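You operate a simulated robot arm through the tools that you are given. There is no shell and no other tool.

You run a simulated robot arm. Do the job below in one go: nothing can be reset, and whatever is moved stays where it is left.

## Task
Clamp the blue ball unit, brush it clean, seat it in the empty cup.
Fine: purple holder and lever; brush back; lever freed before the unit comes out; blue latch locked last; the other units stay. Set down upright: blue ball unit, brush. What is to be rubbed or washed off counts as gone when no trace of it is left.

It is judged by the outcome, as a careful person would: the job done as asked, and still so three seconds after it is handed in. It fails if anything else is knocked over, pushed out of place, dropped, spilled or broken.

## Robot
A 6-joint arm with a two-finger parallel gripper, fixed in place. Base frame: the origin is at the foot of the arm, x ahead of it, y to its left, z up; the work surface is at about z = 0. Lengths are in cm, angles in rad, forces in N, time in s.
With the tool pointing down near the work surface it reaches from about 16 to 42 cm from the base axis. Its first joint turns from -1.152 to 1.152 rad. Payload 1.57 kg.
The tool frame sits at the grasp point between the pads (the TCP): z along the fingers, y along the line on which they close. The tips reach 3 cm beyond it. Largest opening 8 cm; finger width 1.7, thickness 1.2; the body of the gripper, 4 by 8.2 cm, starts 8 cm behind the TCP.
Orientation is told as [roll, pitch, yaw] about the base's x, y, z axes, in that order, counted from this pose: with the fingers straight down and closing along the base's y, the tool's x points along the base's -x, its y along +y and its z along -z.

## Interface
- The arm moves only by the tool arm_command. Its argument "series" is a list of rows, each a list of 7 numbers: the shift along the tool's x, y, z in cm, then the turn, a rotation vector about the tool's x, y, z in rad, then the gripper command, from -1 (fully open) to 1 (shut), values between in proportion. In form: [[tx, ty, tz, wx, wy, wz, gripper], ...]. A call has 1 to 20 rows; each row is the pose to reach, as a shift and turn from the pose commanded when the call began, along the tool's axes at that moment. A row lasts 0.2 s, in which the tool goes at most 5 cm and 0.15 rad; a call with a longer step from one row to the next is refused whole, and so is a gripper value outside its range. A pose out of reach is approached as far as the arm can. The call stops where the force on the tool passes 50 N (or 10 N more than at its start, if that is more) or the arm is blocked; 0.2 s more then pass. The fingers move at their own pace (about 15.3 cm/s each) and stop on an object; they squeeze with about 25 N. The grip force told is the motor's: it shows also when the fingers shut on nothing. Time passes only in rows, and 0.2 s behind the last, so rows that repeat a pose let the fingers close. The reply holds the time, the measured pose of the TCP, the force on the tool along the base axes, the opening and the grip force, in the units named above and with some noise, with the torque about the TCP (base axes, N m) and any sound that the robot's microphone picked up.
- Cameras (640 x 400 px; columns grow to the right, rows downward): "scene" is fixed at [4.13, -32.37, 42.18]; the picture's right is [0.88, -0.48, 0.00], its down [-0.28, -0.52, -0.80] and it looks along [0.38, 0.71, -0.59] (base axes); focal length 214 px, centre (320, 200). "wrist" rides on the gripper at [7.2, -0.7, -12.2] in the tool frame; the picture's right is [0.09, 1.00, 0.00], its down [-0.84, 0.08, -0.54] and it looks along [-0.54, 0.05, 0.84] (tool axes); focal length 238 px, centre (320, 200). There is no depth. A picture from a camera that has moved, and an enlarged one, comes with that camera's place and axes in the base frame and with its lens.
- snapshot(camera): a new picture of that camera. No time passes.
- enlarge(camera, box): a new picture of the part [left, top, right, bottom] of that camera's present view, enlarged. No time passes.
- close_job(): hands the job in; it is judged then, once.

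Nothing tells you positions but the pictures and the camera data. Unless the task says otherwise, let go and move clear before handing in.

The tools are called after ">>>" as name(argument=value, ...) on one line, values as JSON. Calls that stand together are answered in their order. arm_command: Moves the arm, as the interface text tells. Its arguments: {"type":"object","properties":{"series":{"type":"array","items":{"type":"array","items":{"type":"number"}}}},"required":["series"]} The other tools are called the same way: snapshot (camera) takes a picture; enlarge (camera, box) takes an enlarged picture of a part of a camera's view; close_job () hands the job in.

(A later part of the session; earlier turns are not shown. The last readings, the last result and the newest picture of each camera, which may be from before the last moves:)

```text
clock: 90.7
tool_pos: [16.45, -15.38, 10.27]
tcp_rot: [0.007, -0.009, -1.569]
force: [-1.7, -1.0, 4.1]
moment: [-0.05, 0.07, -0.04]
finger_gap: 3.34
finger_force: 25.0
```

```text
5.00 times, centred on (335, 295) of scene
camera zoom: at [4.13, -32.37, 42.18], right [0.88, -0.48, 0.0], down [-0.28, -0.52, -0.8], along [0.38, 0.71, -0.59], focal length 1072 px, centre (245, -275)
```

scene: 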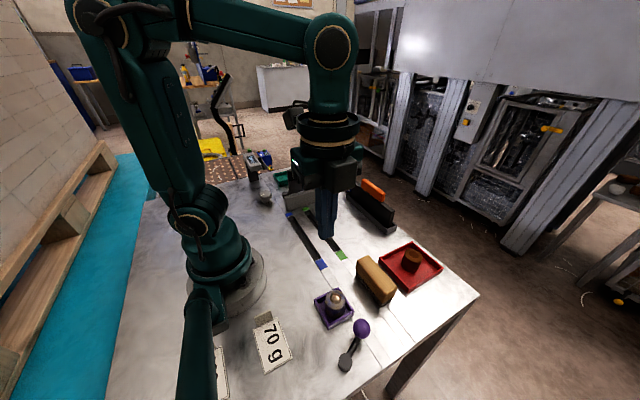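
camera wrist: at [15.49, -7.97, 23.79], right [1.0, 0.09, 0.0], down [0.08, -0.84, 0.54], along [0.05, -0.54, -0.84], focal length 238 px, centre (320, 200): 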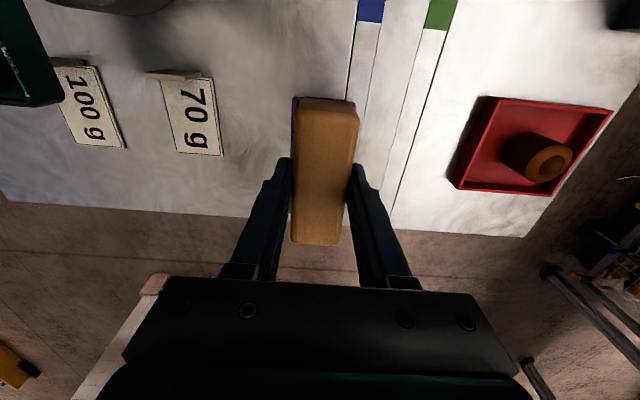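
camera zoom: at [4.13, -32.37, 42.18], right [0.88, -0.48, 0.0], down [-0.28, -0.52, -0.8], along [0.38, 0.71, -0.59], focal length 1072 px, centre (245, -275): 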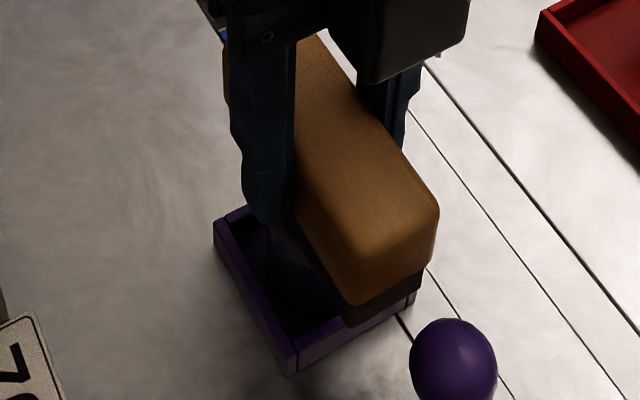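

Contact was about 4 N. I'll lift the brush and move it aside to see what the strokes did to the unit and its position.

>>> arm_command(series=[[0, 0, -3, 0, 0, 0, 1], [0, 3, -4, 0, 0, 0, 1], [0, 6, -4, 0, 0, 0, 1], [0, 6, -4, 0, 0, 0, 1]])

>>> enlarge(camera="scene", box=[300, 265, 370, 335])

>>> enlarge(camera="wrist", box=[160, 80, 320, 220])

```text
clock: 91.7
tool_pos: [22.38, -15.35, 14.23]
tcp_rot: [0.006, -0.007, -1.569]
force: [-0.2, -0.8, -0.2]
moment: [0.0, -0.01, 0.03]
finger_gap: 3.35
finger_force: 25.3
```

```text
5.71 times, centred on (335, 300) of scene
camera zoom: at [4.13, -32.37, 42.18], right [0.88, -0.48, 0.0], down [-0.28, -0.52, -0.8], along [0.38, 0.71, -0.59], focal length 1226 px, centre (234, -371)
```

zoom: 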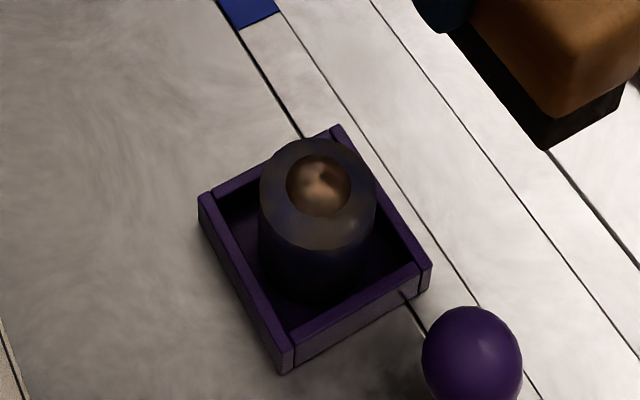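

```text
2.86 times, centred on (240, 150) of wrist
camera zoom: at [21.53, -8.11, 26.29], right [1.0, 0.09, 0.01], down [0.07, -0.83, 0.55], along [0.06, -0.55, -0.84], focal length 681 px, centre (549, 343)
```

zoom: 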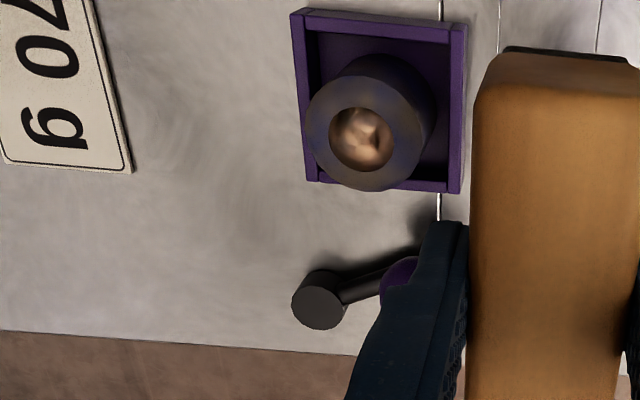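

The unit stayed put and its top looks bluer, so the brushing works. I'll go back and do more strokes in both directions at the same light pressure.

>>> arm_command(series=[[0, -3, 0, 0, 0, 0, 1], [0, -6, 0, 0, 0, 0, 1], [0, -6, 2.5, 0, 0, 0, 1], [0, -6, 3.8, 0, 0, 0, 1], [0, -6, 4.02, 0, 0, 0, 1], [0, -5.2, 4.02, 0, 0, 0, 1], [0, -4.5, 4.02, 0, 0, 0, 1], [0, -5.2, 4.02, 0, 0, 0, 1], [0, -6, 4.02, 0, 0, 0, 1], [0, -6.8, 4.02, 0, 0, 0, 1], [0, -7.5, 4.02, 0, 0, 0, 1], [0, -6.8, 4.02, 0, 0, 0, 1], [0, -6, 4.02, 0, 0, 0, 1], [0.8, -6, 4.02, 0, 0, 0, 1], [1.6, -6, 4.02, 0, 0, 0, 1], [0.8, -6, 4.02, 0, 0, 0, 1], [0, -6, 4.02, 0, 0, 0, 1], [0.8, -6, 4.02, 0, 0, 0, 1], [1.6, -6, 4.02, 0, 0, 0, 1], [0.4, -6, 4.02, 0, 0, 0, 1]])

```text
clock: 94.5
tool_pos: [16.3, -15.44, 10.28]
tcp_rot: [0.003, -0.005, -1.567]
force: [0.4, -1.3, 2.9]
moment: [0.01, 0.02, 0.04]
finger_gap: 3.34
finger_force: 25.3
stopped in row 14: the force on the tool passed its limit at 52 N (the readings are from after the stop); the commanded pose is now the measured one
```

The y-stroke was stopped by a force spike of 52 N. I'll lift and look before doing anything else.

>>> arm_command(series=[[0, 0, -2, 0, 0, 0, 1], [0, 0, -4, 0, 0, 0, 1], [0, 4, -6, 0, 0, 0, 1], [0, 8, -6, 0, 0, 0, 1], [0, 10, -6, 0, 0, 0, 1], [0, 10, -6, 0, 0, 0, 1]])

>>> enlarge(camera="scene", box=[300, 265, 370, 335])

>>> snapshot(camera="scene")

>>> enlarge(camera="wrist", box=[100, 60, 320, 240])

```text
clock: 95.9
tool_pos: [26.2, -15.21, 16.22]
tcp_rot: [0.0, -0.007, -1.567]
force: [0.4, 0.3, -1.0]
moment: [0.0, 0.02, -0.01]
finger_gap: 3.34
finger_force: 24.7
```

```text
5.71 times, centred on (335, 300) of scene
camera zoom: at [4.13, -32.37, 42.18], right [0.88, -0.48, 0.0], down [-0.28, -0.52, -0.8], along [0.38, 0.71, -0.59], focal length 1226 px, centre (234, -371)
```

zoom: 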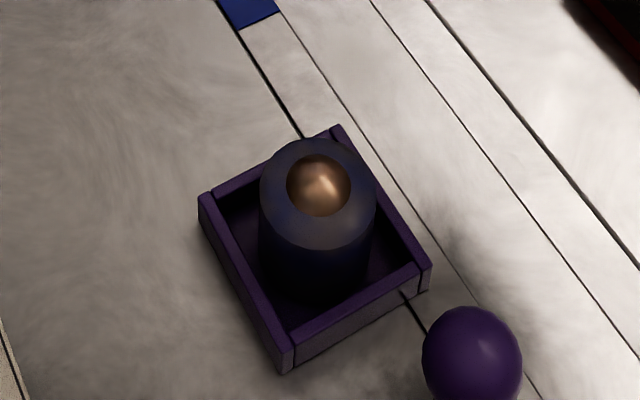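

```text
taken
```

scene: 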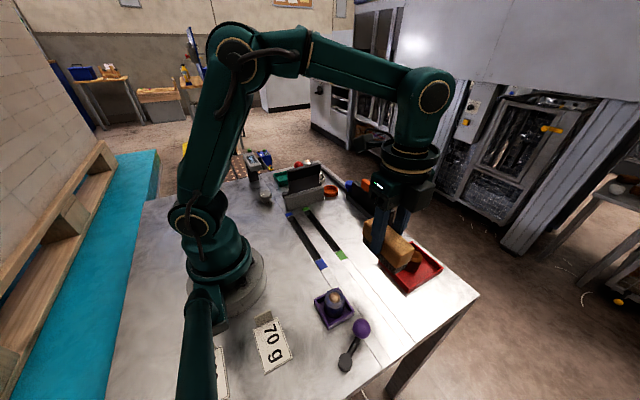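

```text
2.22 times, centred on (210, 150) of wrist
camera zoom: at [25.29, -8.12, 28.28], right [1.0, 0.1, 0.0], down [0.08, -0.83, 0.55], along [0.05, -0.55, -0.84], focal length 530 px, centre (564, 311)
```

zoom: 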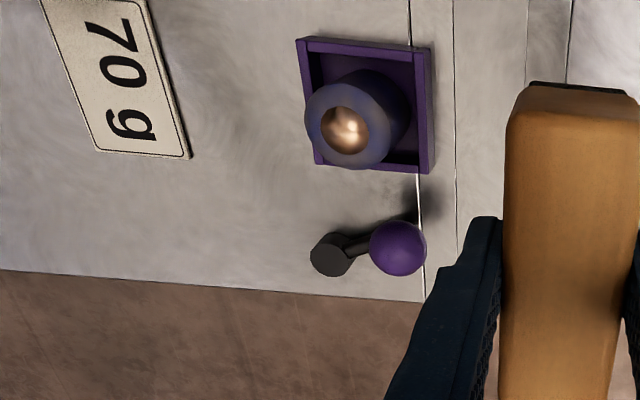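

The unit hasn't moved at all despite that force, so it's evidently held now, and it's clearly bluer. Some haze remains, so I'll go back for more x-strokes at light pressure.

>>> arm_command(series=[[0, -4, 0, 0, 0, 0, 1], [0, -8, 0, 0, 0, 0, 1], [0, -10, 2, 0, 0, 0, 1], [0, -10, 5, 0, 0, 0, 1], [0, -10, 5.98, 0, 0, 0, 1], [0, -9.3, 5.98, 0, 0, 0, 1], [0, -8.6, 5.98, 0, 0, 0, 1], [0, -9.3, 5.98, 0, 0, 0, 1], [0, -10, 5.98, 0, 0, 0, 1], [0, -10.7, 5.98, 0, 0, 0, 1], [0, -11.4, 5.98, 0, 0, 0, 1], [0, -10.7, 5.98, 0, 0, 0, 1], [0, -10, 5.98, 0, 0, 0, 1], [0, -9.3, 5.98, 0, 0, 0, 1], [0, -8.6, 5.98, 0, 0, 0, 1], [0, -9.3, 5.98, 0, 0, 0, 1], [0, -10, 5.98, 0, 0, 0, 1], [0, -10.7, 5.98, 0, 0, 0, 1], [0, -11.4, 5.98, 0, 0, 0, 1], [0, -10, 5.98, 0, 0, 0, 1]])

```text
clock: 100.1
tool_pos: [16.04, -15.44, 10.26]
tcp_rot: [-0.003, -0.005, -1.57]
force: [-9.9, 1.0, 29.9]
moment: [0.14, 0.34, 0.04]
finger_gap: 3.33
finger_force: 25.4
```

>>> arm_command(series=[[0, 0, -1, 0, 0, 0, 1], [0, 0, -4, 0, 0, 0, 1], [0, 4, -6, 0, 0, 0, 1], [0, 8, -6, 0, 0, 0, 1], [0, 10, -6, 0, 0, 0, 1], [0, 10, -6, 0, 0, 0, 1]])

>>> enlarge(camera="scene", box=[315, 280, 355, 325])

>>> enlarge(camera="wrist", box=[190, 70, 290, 150])

```text
clock: 101.5
tool_pos: [26.15, -15.27, 16.28]
tcp_rot: [0.002, -0.006, -1.567]
force: [0.4, -0.1, -1.0]
moment: [-0.01, 0.0, -0.01]
finger_gap: 3.37
finger_force: 24.8
```

```text
8.89 times, centred on (335, 302) of scene
camera zoom: at [4.13, -32.37, 42.18], right [0.88, -0.48, 0.0], down [-0.28, -0.52, -0.8], along [0.38, 0.71, -0.59], focal length 1906 px, centre (187, -711)
```

zoom: 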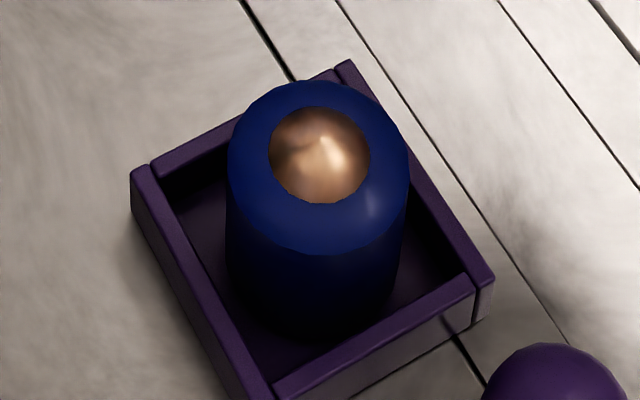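

```text
5.00 times, centred on (240, 110) of wrist
camera zoom: at [25.28, -7.97, 28.33], right [1.0, 0.1, 0.0], down [0.08, -0.83, 0.55], along [0.05, -0.55, -0.84], focal length 1192 px, centre (720, 650)
```

zoom: 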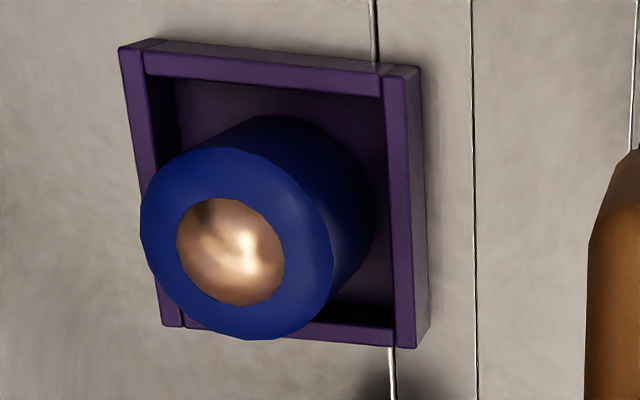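

The unit is now solid, clean blue all over, and still in place. I'll check how the brush sits in the fingers before putting it back where it was.

>>> snapshot(camera="wrist")

>>> enlarge(camera="scene", box=[340, 170, 460, 300])

```text
taken
camera wrist: at [25.28, -7.97, 28.33], right [1.0, 0.1, 0.0], down [0.08, -0.83, 0.55], along [0.05, -0.55, -0.84], focal length 238 px, centre (320, 200)
```

wrist: 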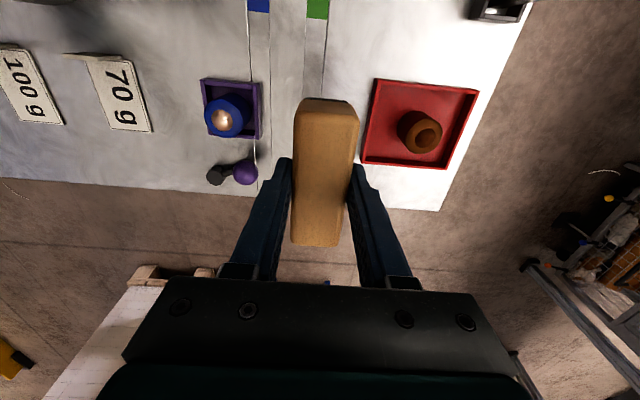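

```text
3.08 times, centred on (400, 235) of scene
camera zoom: at [4.13, -32.37, 42.18], right [0.88, -0.48, 0.0], down [-0.28, -0.52, -0.8], along [0.38, 0.71, -0.59], focal length 660 px, centre (74, 92)
```

zoom: 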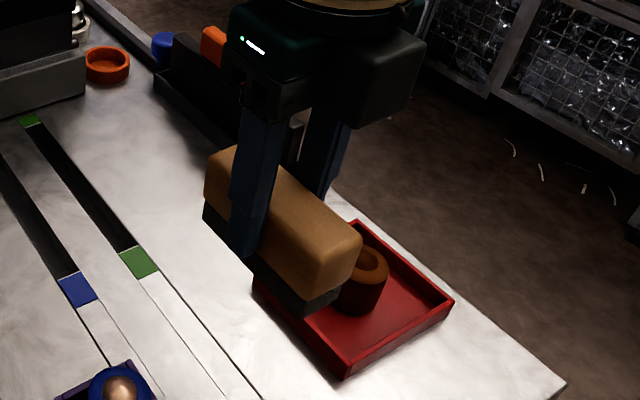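

The brush is still level in the grip. I'll lower it back at its original spot, stopping just above the table first.

>>> arm_command(series=[[0, 0, 3.5, 0, 0.003, 0.002, 1], [0, 0, 7, 0, 0.006, 0.004, 1], [0, 0, 10, 0, 0.006, 0.004, 1], [0, 0, 10.8, 0, 0.006, 0.004, 1], [0, 0, 10.8, 0, 0.006, 0.004, 1]])

>>> enlarge(camera="scene", box=[335, 230, 415, 320])

```text
clock: 102.7
tool_pos: [26.36, -15.43, 5.45]
tcp_rot: [0.003, -0.003, -1.57]
force: [0.9, 0.6, -0.3]
moment: [-0.01, -0.03, 0.03]
finger_gap: 3.38
finger_force: 24.4
```

```text
4.44 times, centred on (375, 275) of scene
camera zoom: at [4.13, -32.37, 42.18], right [0.88, -0.48, 0.0], down [-0.28, -0.52, -0.8], along [0.38, 0.71, -0.59], focal length 953 px, centre (76, -133)
```

zoom: 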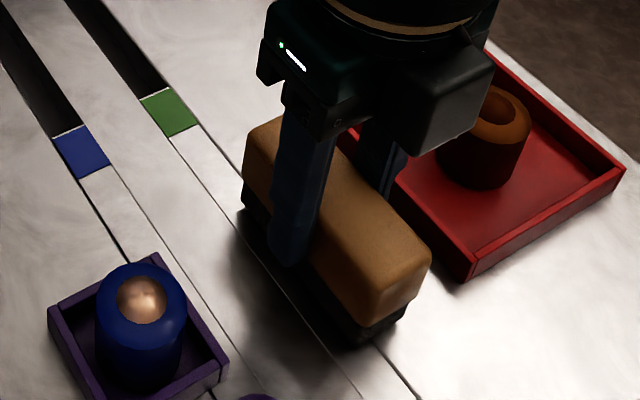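

It's about 0.2–0.3 cm off its old place. I'll correct that and lower the last bit gently.

>>> arm_command(series=[[0.28, -0.2, 0, 0, 0, 0, 1], [0.28, -0.2, 0.1, 0, 0, 0, 1], [0.28, -0.2, 0.1, 0, 0, 0, 1]])

>>> snapshot(camera="wrist")

>>> enlarge(camera="scene", box=[335, 230, 415, 320])

```text
clock: 103.5
tool_pos: [26.04, -15.26, 5.43]
tcp_rot: [0.004, -0.002, -1.571]
force: [0.0, 0.9, -0.9]
moment: [-0.01, -0.01, 0.02]
finger_gap: 3.37
finger_force: 24.6
```

```text
taken
camera wrist: at [25.22, -7.93, 17.45], right [1.0, 0.09, 0.0], down [0.08, -0.84, 0.54], along [0.05, -0.54, -0.84], focal length 238 px, centre (320, 200)
```

wrist: 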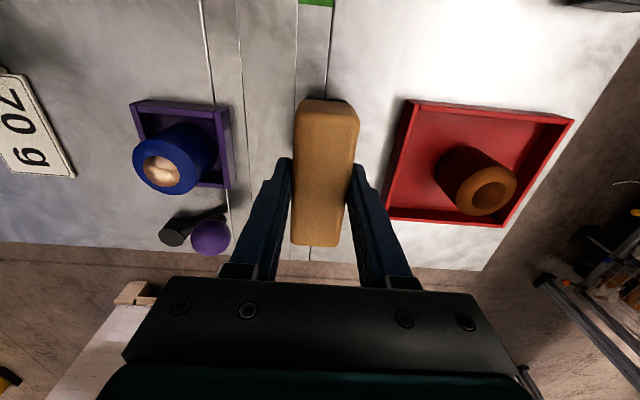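

```text
4.44 times, centred on (375, 275) of scene
camera zoom: at [4.13, -32.37, 42.18], right [0.88, -0.48, 0.0], down [-0.28, -0.52, -0.8], along [0.38, 0.71, -0.59], focal length 953 px, centre (76, -133)
```

zoom: 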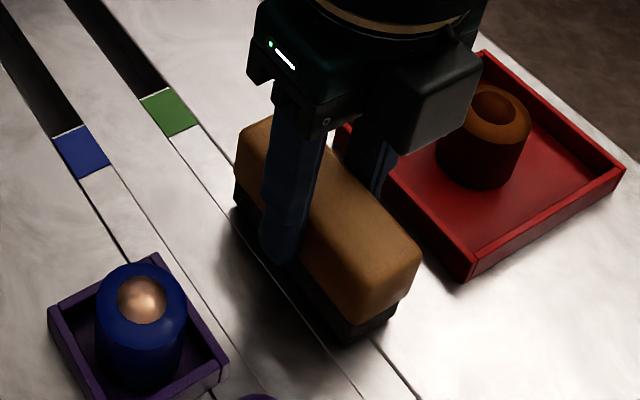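

Position matches the original to within 0.1 cm, and it's still about 0.15 cm above the table. I'll lower to contact.

>>> arm_command(series=[[0.04, 0.06, 0.1, 0, 0, 0, 1], [0.04, 0.06, 0.1, 0, 0, 0, 1]])

```text
clock: 104.1
tool_pos: [26.09, -15.18, 5.31]
tcp_rot: [0.003, -0.001, -1.572]
force: [-0.9, -0.2, -1.3]
moment: [0.02, 0.0, -0.02]
finger_gap: 3.35
finger_force: 24.4
```

>>> arm_command(series=[[0, 0, 0.07, 0, 0, 0, 1], [0, 0, 0.07, 0, 0, 0, 1]])

```text
clock: 104.7
tool_pos: [26.07, -15.21, 5.15]
tcp_rot: [0.001, -0.002, -1.57]
force: [0.0, -0.2, -1.5]
moment: [-0.01, 0.0, -0.02]
finger_gap: 3.39
finger_force: 25.1
```

There is no contact yet; the reading is just the brush's weight. I'll go a little lower.

>>> arm_command(series=[[0, 0, 0.07, 0, 0, 0, 1], [0, 0, 0.07, 0, 0, 0, 1]])

```text
clock: 105.3
tool_pos: [26.14, -15.18, 5.11]
tcp_rot: [0.002, -0.001, -1.57]
force: [-0.1, 0.3, -1.3]
moment: [0.0, 0.02, 0.01]
finger_gap: 3.33
finger_force: 25.3
```

>>> arm_command(series=[[0, 0, 0.08, 0, 0, 0, 1], [0, 0, 0.08, 0, 0, 0, 1]])

>>> enlarge(camera="scene", box=[345, 260, 395, 310])

```text
clock: 105.9
tool_pos: [26.15, -15.08, 5.03]
tcp_rot: [0.0, -0.001, -1.57]
force: [-0.5, 0.3, -0.4]
moment: [-0.01, -0.01, 0.01]
finger_gap: 3.37
finger_force: 25.4
```

```text
8.00 times, centred on (370, 285) of scene
camera zoom: at [4.13, -32.37, 42.18], right [0.88, -0.48, 0.0], down [-0.28, -0.52, -0.8], along [0.38, 0.71, -0.59], focal length 1716 px, centre (-80, -480)
```

zoom: 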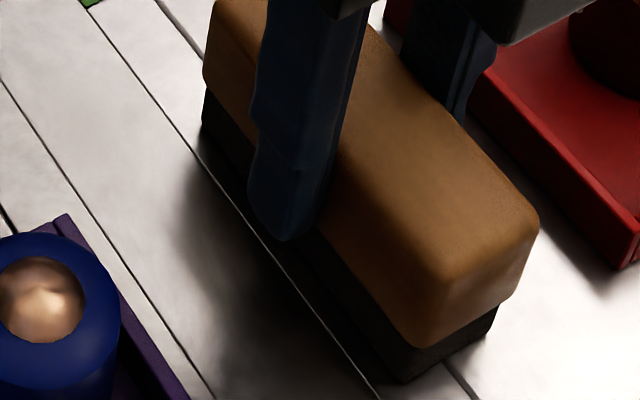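

>>> arm_command(series=[[0, 0, 0.08, 0, 0, 0, 1], [0, 0, 0.08, 0, 0, 0, 1]])

```text
clock: 106.5
tool_pos: [26.19, -15.11, 5.1]
tcp_rot: [0.004, -0.002, -1.568]
force: [-2.1, 6.2, 19.2]
moment: [-0.53, 0.14, -0.05]
finger_gap: 3.39
finger_force: 25.2
```

The brush touches the table now. I'll relieve the pressure slightly, let go and rise.

>>> arm_command(series=[[0, 0, -0.08, 0, 0, 0, 1], [0, 0, -0.08, 0, 0, 0, 0.1], [0, 0, -0.08, 0, 0, 0, -0.2], [0, 0, -0.08, 0, 0, 0, -0.4], [0, 0, -4, 0, 0, 0, -0.4], [0, 0, -8, 0, 0, 0, -0.4], [0, 0, -11, 0, 0, 0, -0.4]])

>>> snapshot(camera="wrist")

>>> enlarge(camera="scene", box=[345, 240, 405, 315])

```text
clock: 108.1
tool_pos: [26.21, -15.22, 16.06]
tcp_rot: [0.001, -0.002, -1.57]
force: [0.2, 0.9, 0.2]
moment: [0.02, 0.0, 0.0]
finger_gap: 5.59
finger_force: 0.0
```

```text
taken
camera wrist: at [25.35, -8.06, 28.13], right [1.0, 0.09, 0.0], down [0.08, -0.84, 0.54], along [0.05, -0.54, -0.84], focal length 238 px, centre (320, 200)
```

wrist: 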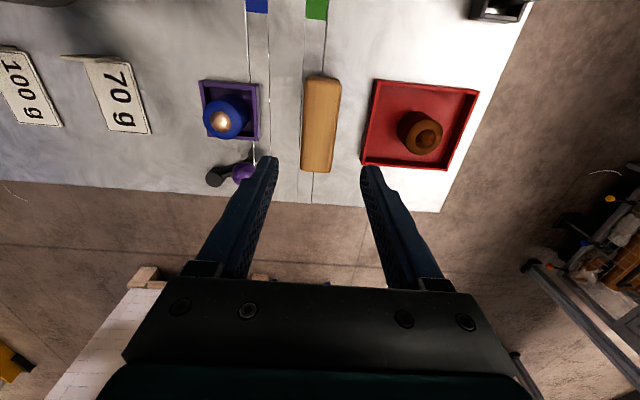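

```text
5.33 times, centred on (375, 278) of scene
camera zoom: at [4.13, -32.37, 42.18], right [0.88, -0.48, 0.0], down [-0.28, -0.52, -0.8], along [0.38, 0.71, -0.59], focal length 1144 px, centre (27, -213)
```

zoom: 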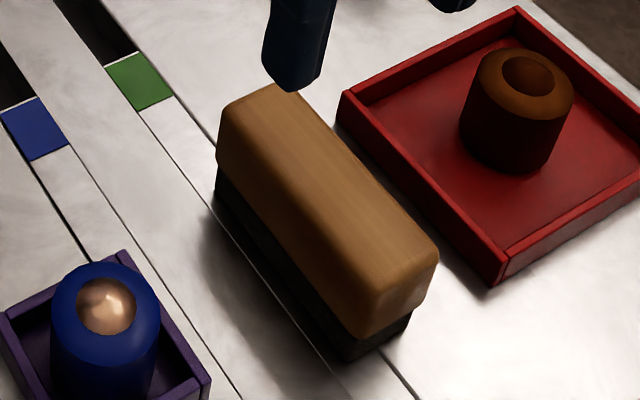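

The brush stands exactly where it was. Next I'll free the lever: fingers closed, down on the holder side of the ball.

>>> arm_command(series=[[-0.9, -2.1, 1, 0, 0, 0, 0.5], [-1.8, -4.2, 2, 0, 0, 0, 1], [-2.6, -6.3, 3, 0, 0, 0, 1], [-3.4, -8.3, 4, 0, 0, 0, 1], [-3.4, -8.3, 4, 0, 0, 0, 1]])

>>> snapshot(camera="wrist")

```text
clock: 109.3
tool_pos: [17.77, -18.76, 12.05]
tcp_rot: [0.004, 0.0, -1.571]
force: [-1.0, -0.2, -0.2]
moment: [0.02, -0.03, 0.0]
finger_gap: 0.0
finger_force: 21.2
```

```text
taken
camera wrist: at [16.95, -11.42, 24.09], right [1.0, 0.09, 0.0], down [0.08, -0.84, 0.54], along [0.05, -0.54, -0.84], focal length 238 px, centre (320, 200)
```

wrist: 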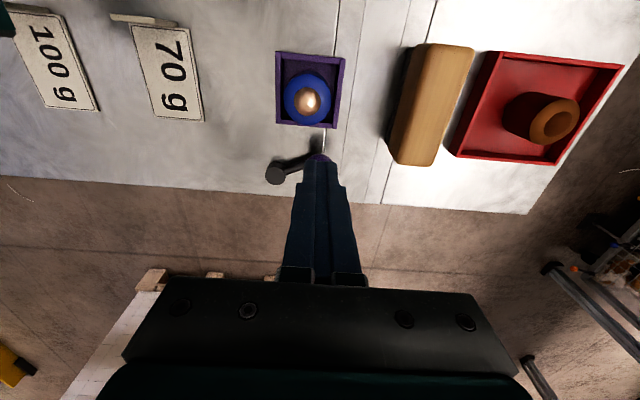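

>>> arm_command(series=[[0.2, 0.1, 3.7, 0, 0, 0, 1], [0.2, 0.1, 7.3, 0, 0, 0, 1], [0.2, 0.1, 7.3, 0, 0, 0, 1]])

>>> arm_command(series=[[-0.7, 0.15, 0, 0, 0, 0, 1], [-1.4, 0.3, 0, 0, 0, 0, 1], [-2.1, 0.45, 0, 0, 0, 0, 1], [-2.8, 0.55, 0, 0, 0, 0.05, 1], [-3.5, 0.7, 0, 0, 0, 0.14, 1], [-4.2, 0.9, 0, 0, 0, 0.28, 1], [-4.7, 1.0, 0, 0, 0, 0.42, 1], [-4.95, 1.05, 0, 0, 0, 0.43, 1], [-4.95, 1.05, 0, 0, 0, 0.43, 1]])

>>> enlarge(camera="scene", box=[300, 265, 420, 385])

```text
clock: 110.1
tool_pos: [18.05, -18.14, 4.55]
tcp_rot: [0.003, 0.001, -1.57]
force: [-9.1, 5.9, 36.8]
moment: [0.42, 0.31, -0.07]
finger_gap: 0.0
finger_force: 21.1
```

```text
clock: 110.4
tool_pos: [17.89, -18.19, 4.54]
tcp_rot: [0.0, 0.006, -1.571]
force: [-0.4, 3.0, 5.1]
moment: [0.1, 0.02, -0.04]
finger_gap: 0.01
finger_force: 21.3
stopped in row 1: the force on the tool passed its limit at 61 N (the readings are from after the stop); the commanded pose is now the measured one
```

```text
3.33 times, centred on (360, 325) of scene
camera zoom: at [4.13, -32.37, 42.18], right [0.88, -0.48, 0.0], down [-0.28, -0.52, -0.8], along [0.38, 0.71, -0.59], focal length 715 px, centre (187, -217)
```

zoom: 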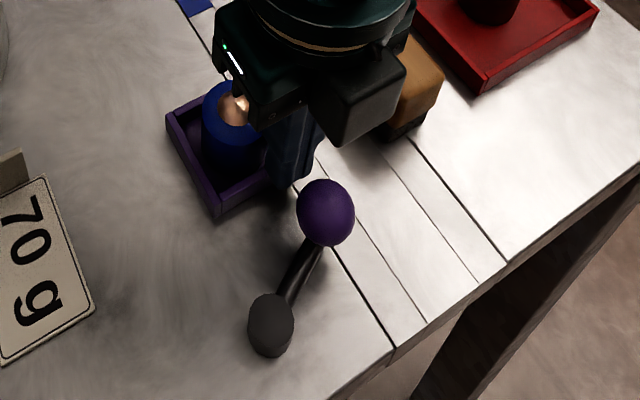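

The fingertips came down on the holder's front wall (37 N). The holder and unit look unmoved. I'll raise the fingers 0.6 cm clear of the wall and check.

>>> arm_command(series=[[0, 0, -0.3, 0, -0.006, 0, 1], [0, 0, -0.6, 0, -0.006, 0, 1], [0, 0, -0.6, 0, -0.006, 0, 1]])

>>> enlarge(camera="wrist", box=[220, 40, 420, 220])

>>> enlarge(camera="scene", box=[300, 265, 370, 335])

```text
clock: 111.2
tool_pos: [18.02, -18.31, 5.17]
tcp_rot: [0.001, 0.001, -1.571]
force: [0.2, 0.0, 0.6]
moment: [0.0, -0.01, -0.01]
finger_gap: 0.0
finger_force: 21.0
```

```text
2.22 times, centred on (320, 130) of wrist
camera zoom: at [17.2, -11.05, 17.25], right [1.0, 0.09, 0.0], down [0.08, -0.84, 0.54], along [0.05, -0.54, -0.84], focal length 530 px, centre (320, 356)
```

zoom: 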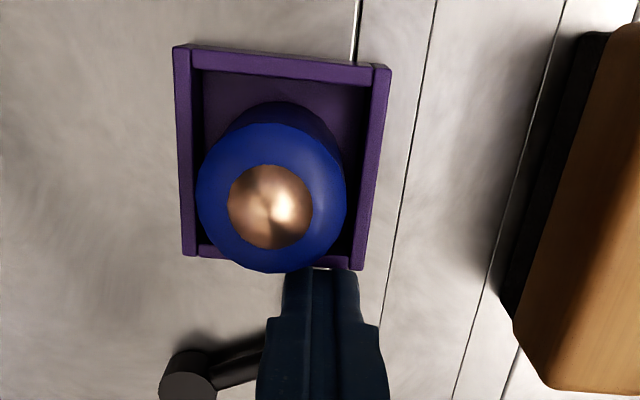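

```text
5.71 times, centred on (335, 300) of scene
camera zoom: at [4.13, -32.37, 42.18], right [0.88, -0.48, 0.0], down [-0.28, -0.52, -0.8], along [0.38, 0.71, -0.59], focal length 1226 px, centre (234, -371)
```

zoom: 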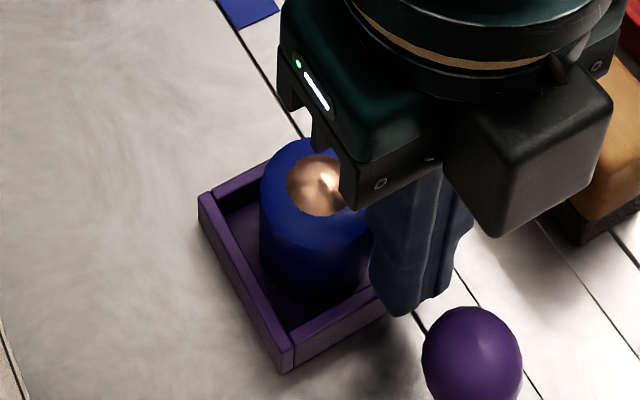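

All intact. Now I'll push the lever back to its free end.

>>> arm_command(series=[[-0.7, 0.1, 0, 0, 0, 0, 1], [-1.4, 0.2, 0, 0, 0, 0, 1], [-2.1, 0.35, 0, 0, 0, 0, 1], [-2.8, 0.45, 0, 0, 0, 0.05, 1], [-3.5, 0.6, 0, 0, 0, 0.14, 1], [-4.2, 0.75, 0, 0, 0, 0.28, 1], [-4.7, 0.9, 0, 0, 0, 0.42, 1], [-5.0, 0.95, 0, 0, 0, 0.43, 1], [-5.0, 0.95, 0, 0, 0, 0.43, 1]])

>>> enlarge(camera="scene", box=[300, 265, 420, 385])

```text
clock: 113.2
tool_pos: [19.17, -23.34, 5.11]
tcp_rot: [0.0, -0.002, -2.003]
force: [0.1, -0.3, -0.1]
moment: [0.01, -0.01, -0.02]
finger_gap: 0.0
finger_force: 21.7
```

```text
3.33 times, centred on (360, 325) of scene
camera zoom: at [4.13, -32.37, 42.18], right [0.88, -0.48, 0.0], down [-0.28, -0.52, -0.8], along [0.38, 0.71, -0.59], focal length 715 px, centre (187, -217)
```

zoom: 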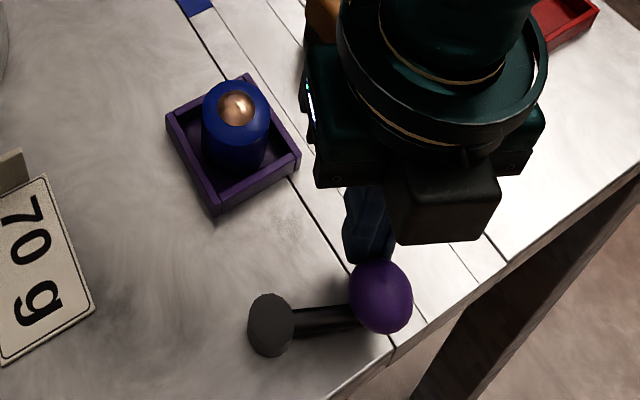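

The lever is nearly at its free stop. I'll press gently the last bit to the end.

>>> arm_command(series=[[-0.15, 0, 0, 0, 0, 0, 1], [-0.3, 0, 0, 0, 0, 0, 1], [-0.3, 0, 0, 0, 0, 0, 1]])

>>> enlarge(camera="scene", box=[300, 265, 420, 385])

```text
clock: 114.0
tool_pos: [19.02, -23.49, 5.25]
tcp_rot: [-0.001, 0.002, -2.002]
force: [9.2, 12.8, 2.1]
moment: [0.15, -0.29, 0.03]
finger_gap: 0.02
finger_force: 21.0
```

```text
3.33 times, centred on (360, 325) of scene
camera zoom: at [4.13, -32.37, 42.18], right [0.88, -0.48, 0.0], down [-0.28, -0.52, -0.8], along [0.38, 0.71, -0.59], focal length 715 px, centre (187, -217)
```

zoom: 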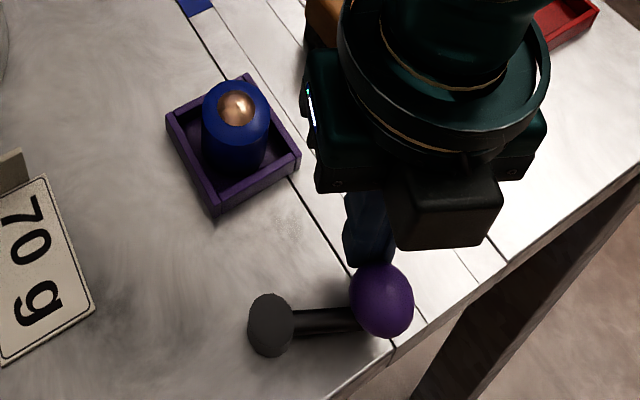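

The lever is at its free end. Now I'll rise and go above the unit to pick it up.

>>> arm_command(series=[[0.2, 0, 0, 0, 0, 0, 1], [0.6, 0, -1, 0, 0, 0, 1], [0.6, 0, -4, 0, 0, 0, 1], [0.6, 0, -7.2, 0, 0, 0, 1], [2.6, -2, -7.2, 0, 0, -0.14, 0], [4.6, -4, -7.2, 0, 0, -0.28, -0.4], [6.57, -5.94, -7.2, 0, 0, -0.431, -0.4], [6.57, -5.94, -7.2, 0, 0, -0.431, -0.4]])

>>> enlarge(camera="wrist", box=[240, 80, 400, 220])

>>> enlarge(camera="scene", box=[300, 265, 420, 385])

```text
clock: 115.8
tool_pos: [16.28, -15.24, 12.29]
tcp_rot: [0.001, -0.001, -1.568]
force: [-0.1, 0.4, -0.9]
moment: [-0.02, 0.02, 0.01]
finger_gap: 5.6
finger_force: 0.1
```

```text
2.86 times, centred on (320, 150) of wrist
camera zoom: at [15.38, -8.04, 24.45], right [1.0, 0.09, 0.0], down [0.08, -0.84, 0.54], along [0.05, -0.54, -0.84], focal length 681 px, centre (320, 343)
```

zoom: 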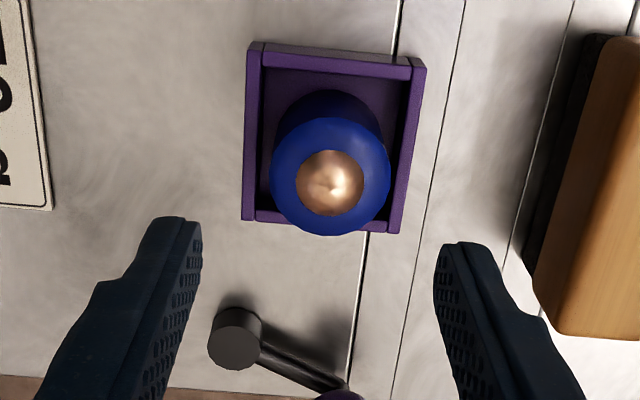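

```text
3.33 times, centred on (360, 325) of scene
camera zoom: at [4.13, -32.37, 42.18], right [0.88, -0.48, 0.0], down [-0.28, -0.52, -0.8], along [0.38, 0.71, -0.59], focal length 715 px, centre (187, -217)
```

zoom: 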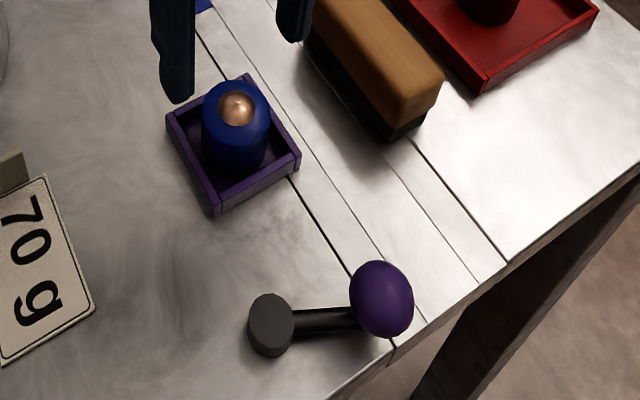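

Lever freed and unit unmoved. I'll line up, lower and grip the unit.

>>> arm_command(series=[[0.25, 0.2, 3.6, 0, 0, 0, -0.4], [0.25, 0.2, 7.1, 0, 0, 0, -0.4], [0.25, 0.2, 7.1, 0, 0, 0, -0.4], [0.25, 0.2, 7.1, 0, 0, 0, 0], [0.25, 0.2, 7.1, 0, 0, 0, 0.4], [0.25, 0.2, 7.1, 0, 0, 0, 1], [0.25, 0.2, 7.1, 0, 0, 0, 1]])

>>> enlarge(camera="scene", box=[300, 255, 370, 335])

```text
clock: 117.4
tool_pos: [16.47, -15.03, 5.56]
tcp_rot: [0.0, 0.0, -1.571]
force: [0.0, -0.2, -0.1]
moment: [-0.02, 0.02, -0.03]
finger_gap: 3.69
finger_force: 24.9
```

```text
5.00 times, centred on (335, 295) of scene
camera zoom: at [4.13, -32.37, 42.18], right [0.88, -0.48, 0.0], down [-0.28, -0.52, -0.8], along [0.38, 0.71, -0.59], focal length 1072 px, centre (245, -275)
```

zoom: 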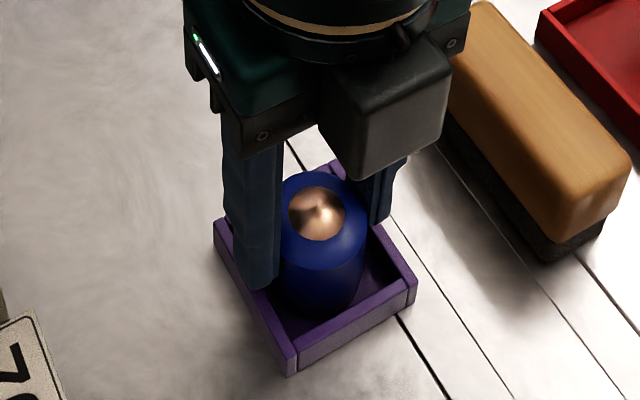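

Gripped (gap 3.69 cm). I'll lift half a centimetre first to confirm it comes free.

>>> arm_command(series=[[0, 0, -0.3, 0, 0, 0, 1], [0, 0, -0.6, 0, 0, 0, 1], [0, 0, -0.6, 0, 0, 0, 1]])

```text
clock: 118.2
tool_pos: [16.35, -14.91, 5.91]
tcp_rot: [-0.001, -0.002, -1.572]
force: [-0.3, -0.3, -0.3]
moment: [0.04, -0.03, 0.02]
finger_gap: 3.71
finger_force: 25.0
```

It came free with no load. I'll lift to z≈12 and carry it along x≈33–36, which stays clear of the plate and the black trough, stopping short of the cup for a look.

>>> arm_command(series=[[0, 0, -3, 0, 0, 0, 1], [0, 0, -6.1, 0, 0, 0, 1], [2.4, 3.3, -6.1, 0, 0, 0, 1], [4.8, 6.6, -6.1, 0, 0, 0, 1], [7.2, 9.9, -6.1, 0, 0, 0, 1], [9.6, 13.2, -6.1, 0, 0, 0, 1], [12, 16.6, -6.1, 0, 0, 0, 1], [15.5, 17.5, -6.1, 0, 0, 0, 1], [19, 18.3, -6.1, 0, 0, 0, 1], [22.5, 19, -6.1, 0, 0, 0, 1], [22.5, 19, -6.1, 0, 0, 0, 1]])

>>> snapshot(camera="wrist")

>>> snapshot(camera="scene")

```text
clock: 120.6
tool_pos: [35.43, 7.76, 12.08]
tcp_rot: [-0.002, -0.001, -1.57]
force: [0.7, 0.9, -1.6]
moment: [0.02, -0.02, -0.01]
finger_gap: 3.69
finger_force: 25.0
```

```text
taken
camera wrist: at [34.69, 14.98, 24.09], right [1.0, 0.09, 0.0], down [0.08, -0.84, 0.54], along [0.05, -0.54, -0.84], focal length 238 px, centre (320, 200)
```

wrist: 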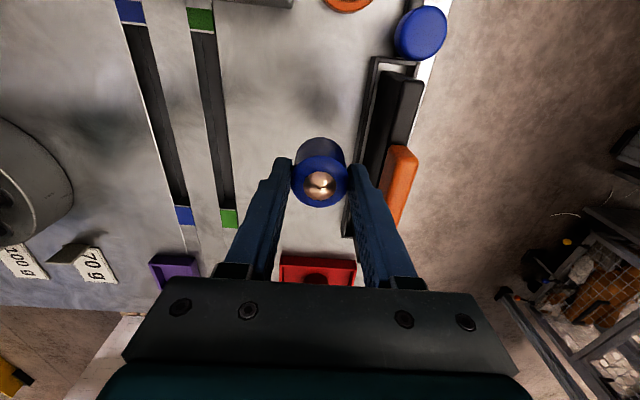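

```text
taken
```

scene: 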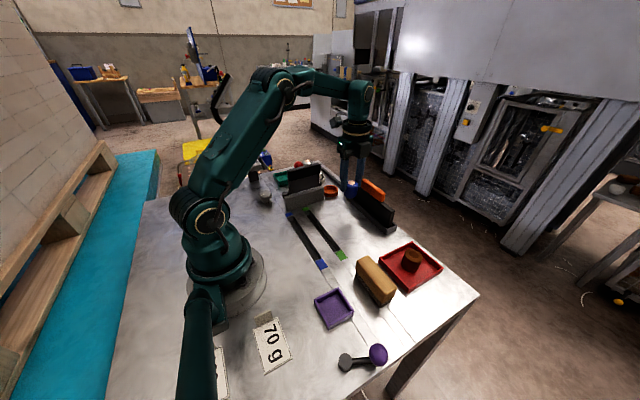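

The unit is held well. I'll move on to above the orange cup, still high.

>>> arm_command(series=[[3, 0.2, 0, 0, 0, 0, 1], [6, 0.4, 0, 0, 0, 0, 1], [9, 0.5, 0, 0, 0, 0, 1], [12, 0.6, 0, 0, 0, 0, 1], [12, 0.6, 0, 0, 0, 0, 1]])

>>> snapshot(camera="wrist")

>>> enlarge(camera="scene", box=[270, 120, 400, 220])

```text
clock: 121.8
tool_pos: [35.48, 19.23, 11.76]
tcp_rot: [-0.003, -0.002, -1.571]
force: [-0.5, -0.7, -1.9]
moment: [0.02, -0.01, 0.01]
finger_gap: 3.69
finger_force: 24.9
out of reach, approached as far as the arm can: row 4, 5
```

```text
taken
camera wrist: at [34.65, 26.49, 23.79], right [1.0, 0.09, 0.0], down [0.08, -0.84, 0.54], along [0.05, -0.54, -0.84], focal length 238 px, centre (320, 200)
```

wrist: 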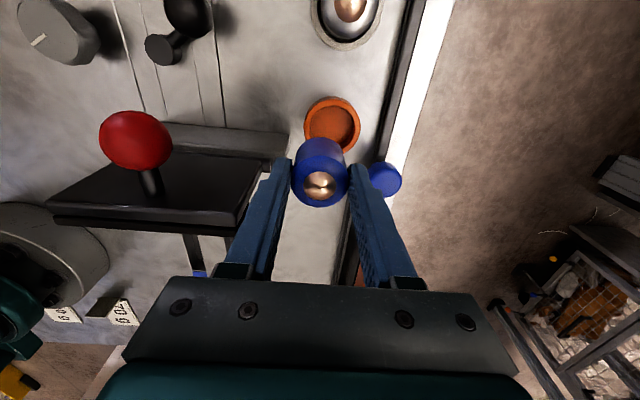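

```text
4.00 times, centred on (335, 170) of scene
camera zoom: at [4.13, -32.37, 42.18], right [0.88, -0.48, 0.0], down [-0.28, -0.52, -0.8], along [0.38, 0.71, -0.59], focal length 858 px, centre (260, 320)
```

zoom: 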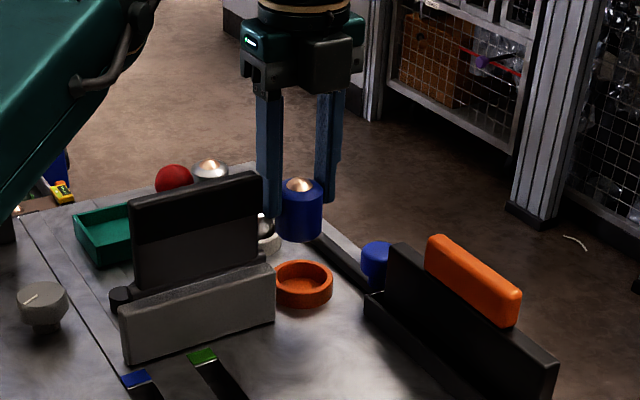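

The arm reached its limit at this height, at r≈40.4, while the cup is at about r≈41.5; it reaches further when lower. I'll measure the cup precisely from here first.

>>> enlarge(camera="wrist", box=[270, 80, 410, 220])

>>> enlarge(camera="scene", box=[300, 150, 370, 210])

>>> enlarge(camera="wrist", box=[300, 0, 460, 130])

```text
2.86 times, centred on (340, 150) of wrist
camera zoom: at [34.65, 26.49, 23.79], right [1.0, 0.09, 0.0], down [0.08, -0.84, 0.54], along [0.05, -0.54, -0.84], focal length 681 px, centre (263, 343)
```

zoom: 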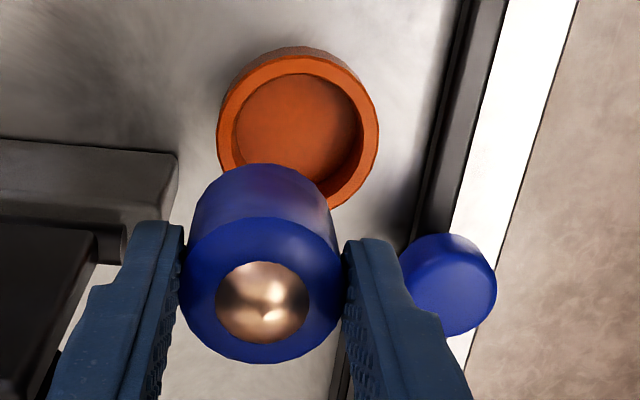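

```text
6.67 times, centred on (335, 180) of scene
camera zoom: at [4.13, -32.37, 42.18], right [0.88, -0.48, 0.0], down [-0.28, -0.52, -0.8], along [0.38, 0.71, -0.59], focal length 1430 px, centre (220, 333)
```

zoom: 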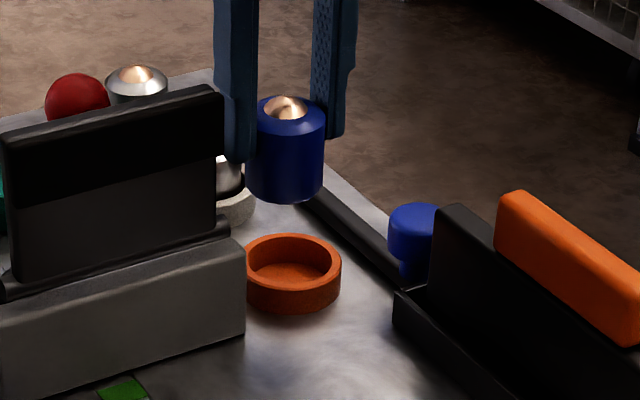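

```text
3.08 times, centred on (380, 65) of wrist
camera zoom: at [34.65, 26.49, 23.79], right [1.0, 0.09, 0.0], down [0.08, -0.84, 0.54], along [0.05, -0.54, -0.84], focal length 733 px, centre (135, 615)
```

zoom: 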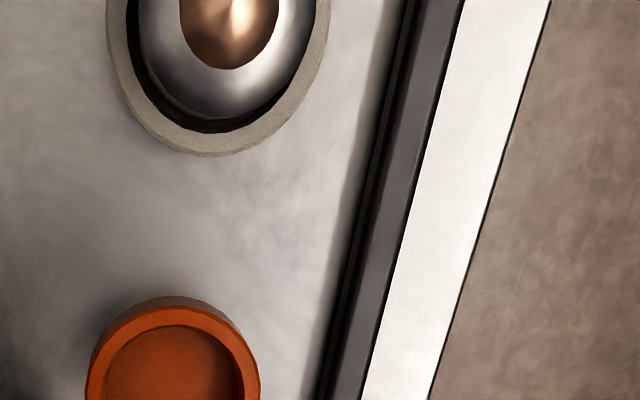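

The cup is at about (36.3,20.3) with a 4.2 cm bore, and the unit in hand is about 1.1 cm short in x and 0.8 cm in y. I'll lower to z≈8, keeping the unit's base above the rim, and see how far out the arm gets there.

>>> arm_command(series=[[0, 0, 1.5, 0, 0, 0, 1], [0, 0, 3, 0, 0, 0, 1], [0, 0, 3.7, 0, 0, 0, 1], [0, 0, 3.7, 0, 0, 0, 1]])

>>> enlarge(camera="wrist", box=[270, 80, 410, 220])

>>> enlarge(camera="scene", box=[300, 150, 370, 210])

```text
clock: 122.8
tool_pos: [35.33, 19.48, 8.03]
tcp_rot: [-0.001, 0.001, -1.572]
force: [0.0, 0.4, -1.4]
moment: [0.0, 0.03, 0.0]
finger_gap: 3.7
finger_force: 25.1
```

```text
2.86 times, centred on (340, 150) of wrist
camera zoom: at [34.56, 26.59, 20.14], right [1.0, 0.09, 0.0], down [0.08, -0.84, 0.54], along [0.05, -0.54, -0.84], focal length 681 px, centre (263, 343)
```

zoom: 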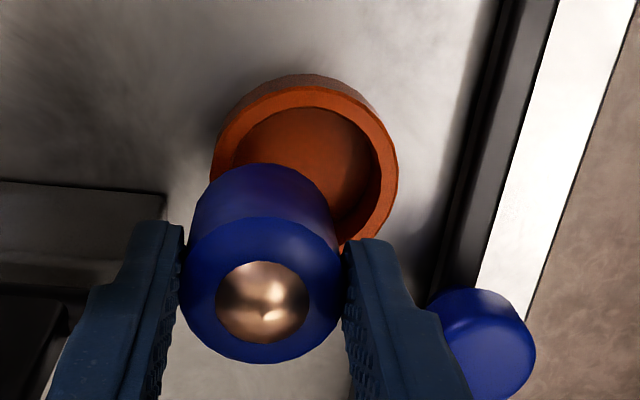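

```text
6.67 times, centred on (335, 180) of scene
camera zoom: at [4.13, -32.37, 42.18], right [0.88, -0.48, 0.0], down [-0.28, -0.52, -0.8], along [0.38, 0.71, -0.59], focal length 1430 px, centre (220, 333)
```

zoom: 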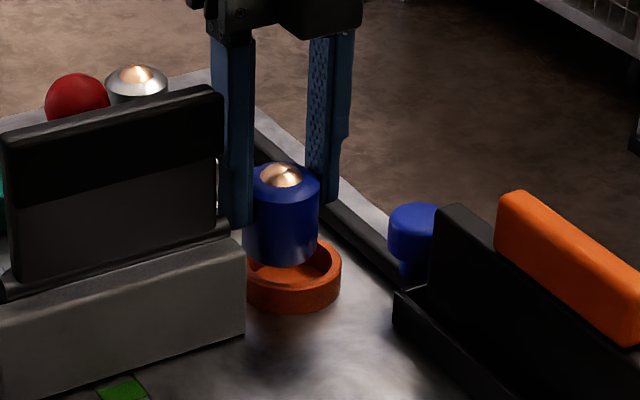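

At z≈8 the unit's base is clear of the rim. I need about +1.15 cm in x and +0.73 cm in y, so I'll move there in small steps.

>>> arm_command(series=[[0.35, 0.55, 0, 0, 0, 0, 1], [0.73, 1.15, 0, 0, 0, 0, 1], [0.73, 1.15, 0, 0, 0, 0, 1]])

>>> enlarge(camera="wrist", box=[270, 80, 410, 220])

>>> enlarge(camera="scene", box=[300, 150, 370, 210])

```text
clock: 123.6
tool_pos: [36.43, 19.98, 8.0]
tcp_rot: [-0.003, -0.002, -1.569]
force: [0.9, 0.1, -1.6]
moment: [-0.03, -0.01, 0.0]
finger_gap: 3.69
finger_force: 24.8
out of reach, approached as far as the arm can: row 2
```

```text
2.86 times, centred on (340, 150) of wrist
camera zoom: at [35.58, 27.08, 20.07], right [1.0, 0.09, 0.0], down [0.08, -0.84, 0.54], along [0.05, -0.54, -0.84], focal length 681 px, centre (263, 343)
```

zoom: 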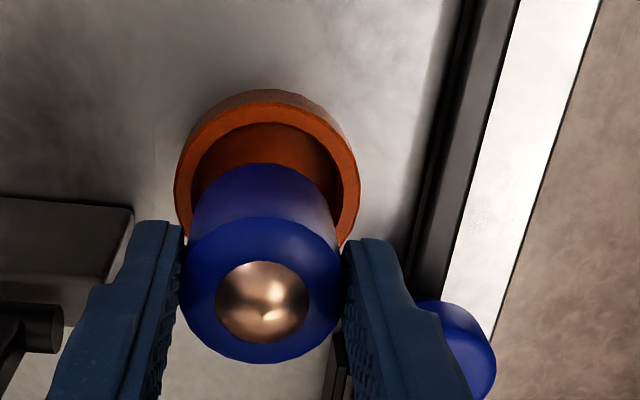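

```text
6.67 times, centred on (335, 180) of scene
camera zoom: at [4.13, -32.37, 42.18], right [0.88, -0.48, 0.0], down [-0.28, -0.52, -0.8], along [0.38, 0.71, -0.59], focal length 1430 px, centre (220, 333)
```

zoom: 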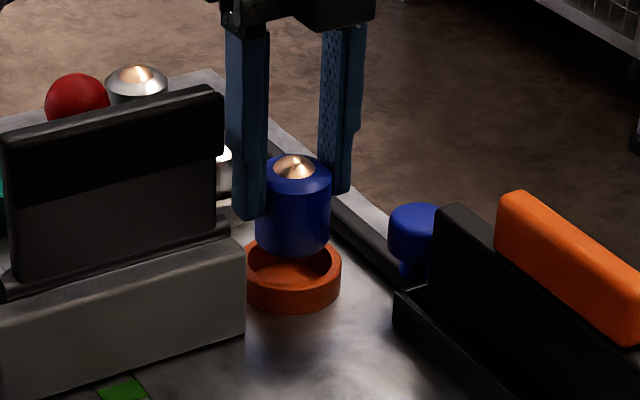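

The arm got there, at r≈41.5. The two cameras disagree slightly on y, so I'll lower 1 cm, until the base is just above the rim, to compare them directly.

>>> arm_command(series=[[0, 0, 0.5, 0, 0, 0, 1], [0, 0, 1.0, 0, 0, 0, 1], [0, 0, 1.0, 0, 0, 0, 1]])

>>> enlarge(camera="wrist", box=[270, 80, 410, 220])

>>> enlarge(camera="scene", box=[315, 165, 355, 205])

```text
clock: 124.4
tool_pos: [36.57, 20.05, 6.91]
tcp_rot: [0.0, 0.0, -1.572]
force: [-0.8, -0.6, -1.3]
moment: [-0.01, -0.01, 0.01]
finger_gap: 3.71
finger_force: 25.1
```

```text
2.86 times, centred on (340, 150) of wrist
camera zoom: at [35.76, 27.22, 19.05], right [1.0, 0.09, 0.0], down [0.08, -0.84, 0.54], along [0.05, -0.54, -0.84], focal length 681 px, centre (263, 343)
```

zoom: 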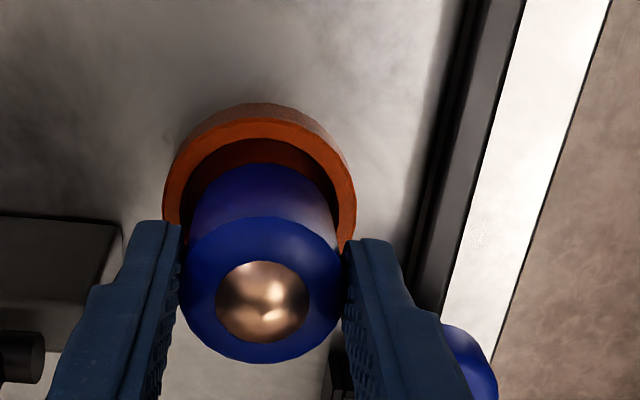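

```text
10.00 times, centred on (335, 185) of scene
camera zoom: at [4.13, -32.37, 42.18], right [0.88, -0.48, 0.0], down [-0.28, -0.52, -0.8], along [0.38, 0.71, -0.59], focal length 2145 px, centre (170, 350)
```

zoom: 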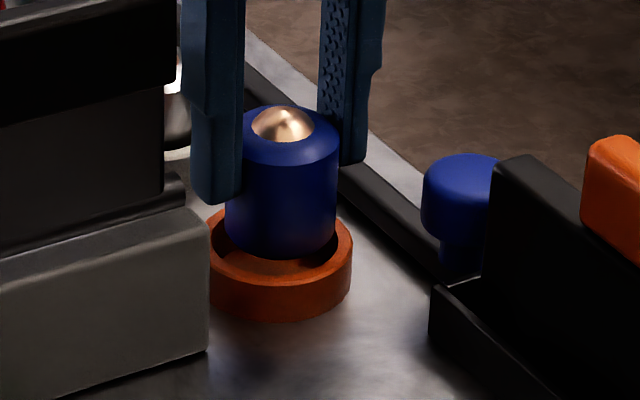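

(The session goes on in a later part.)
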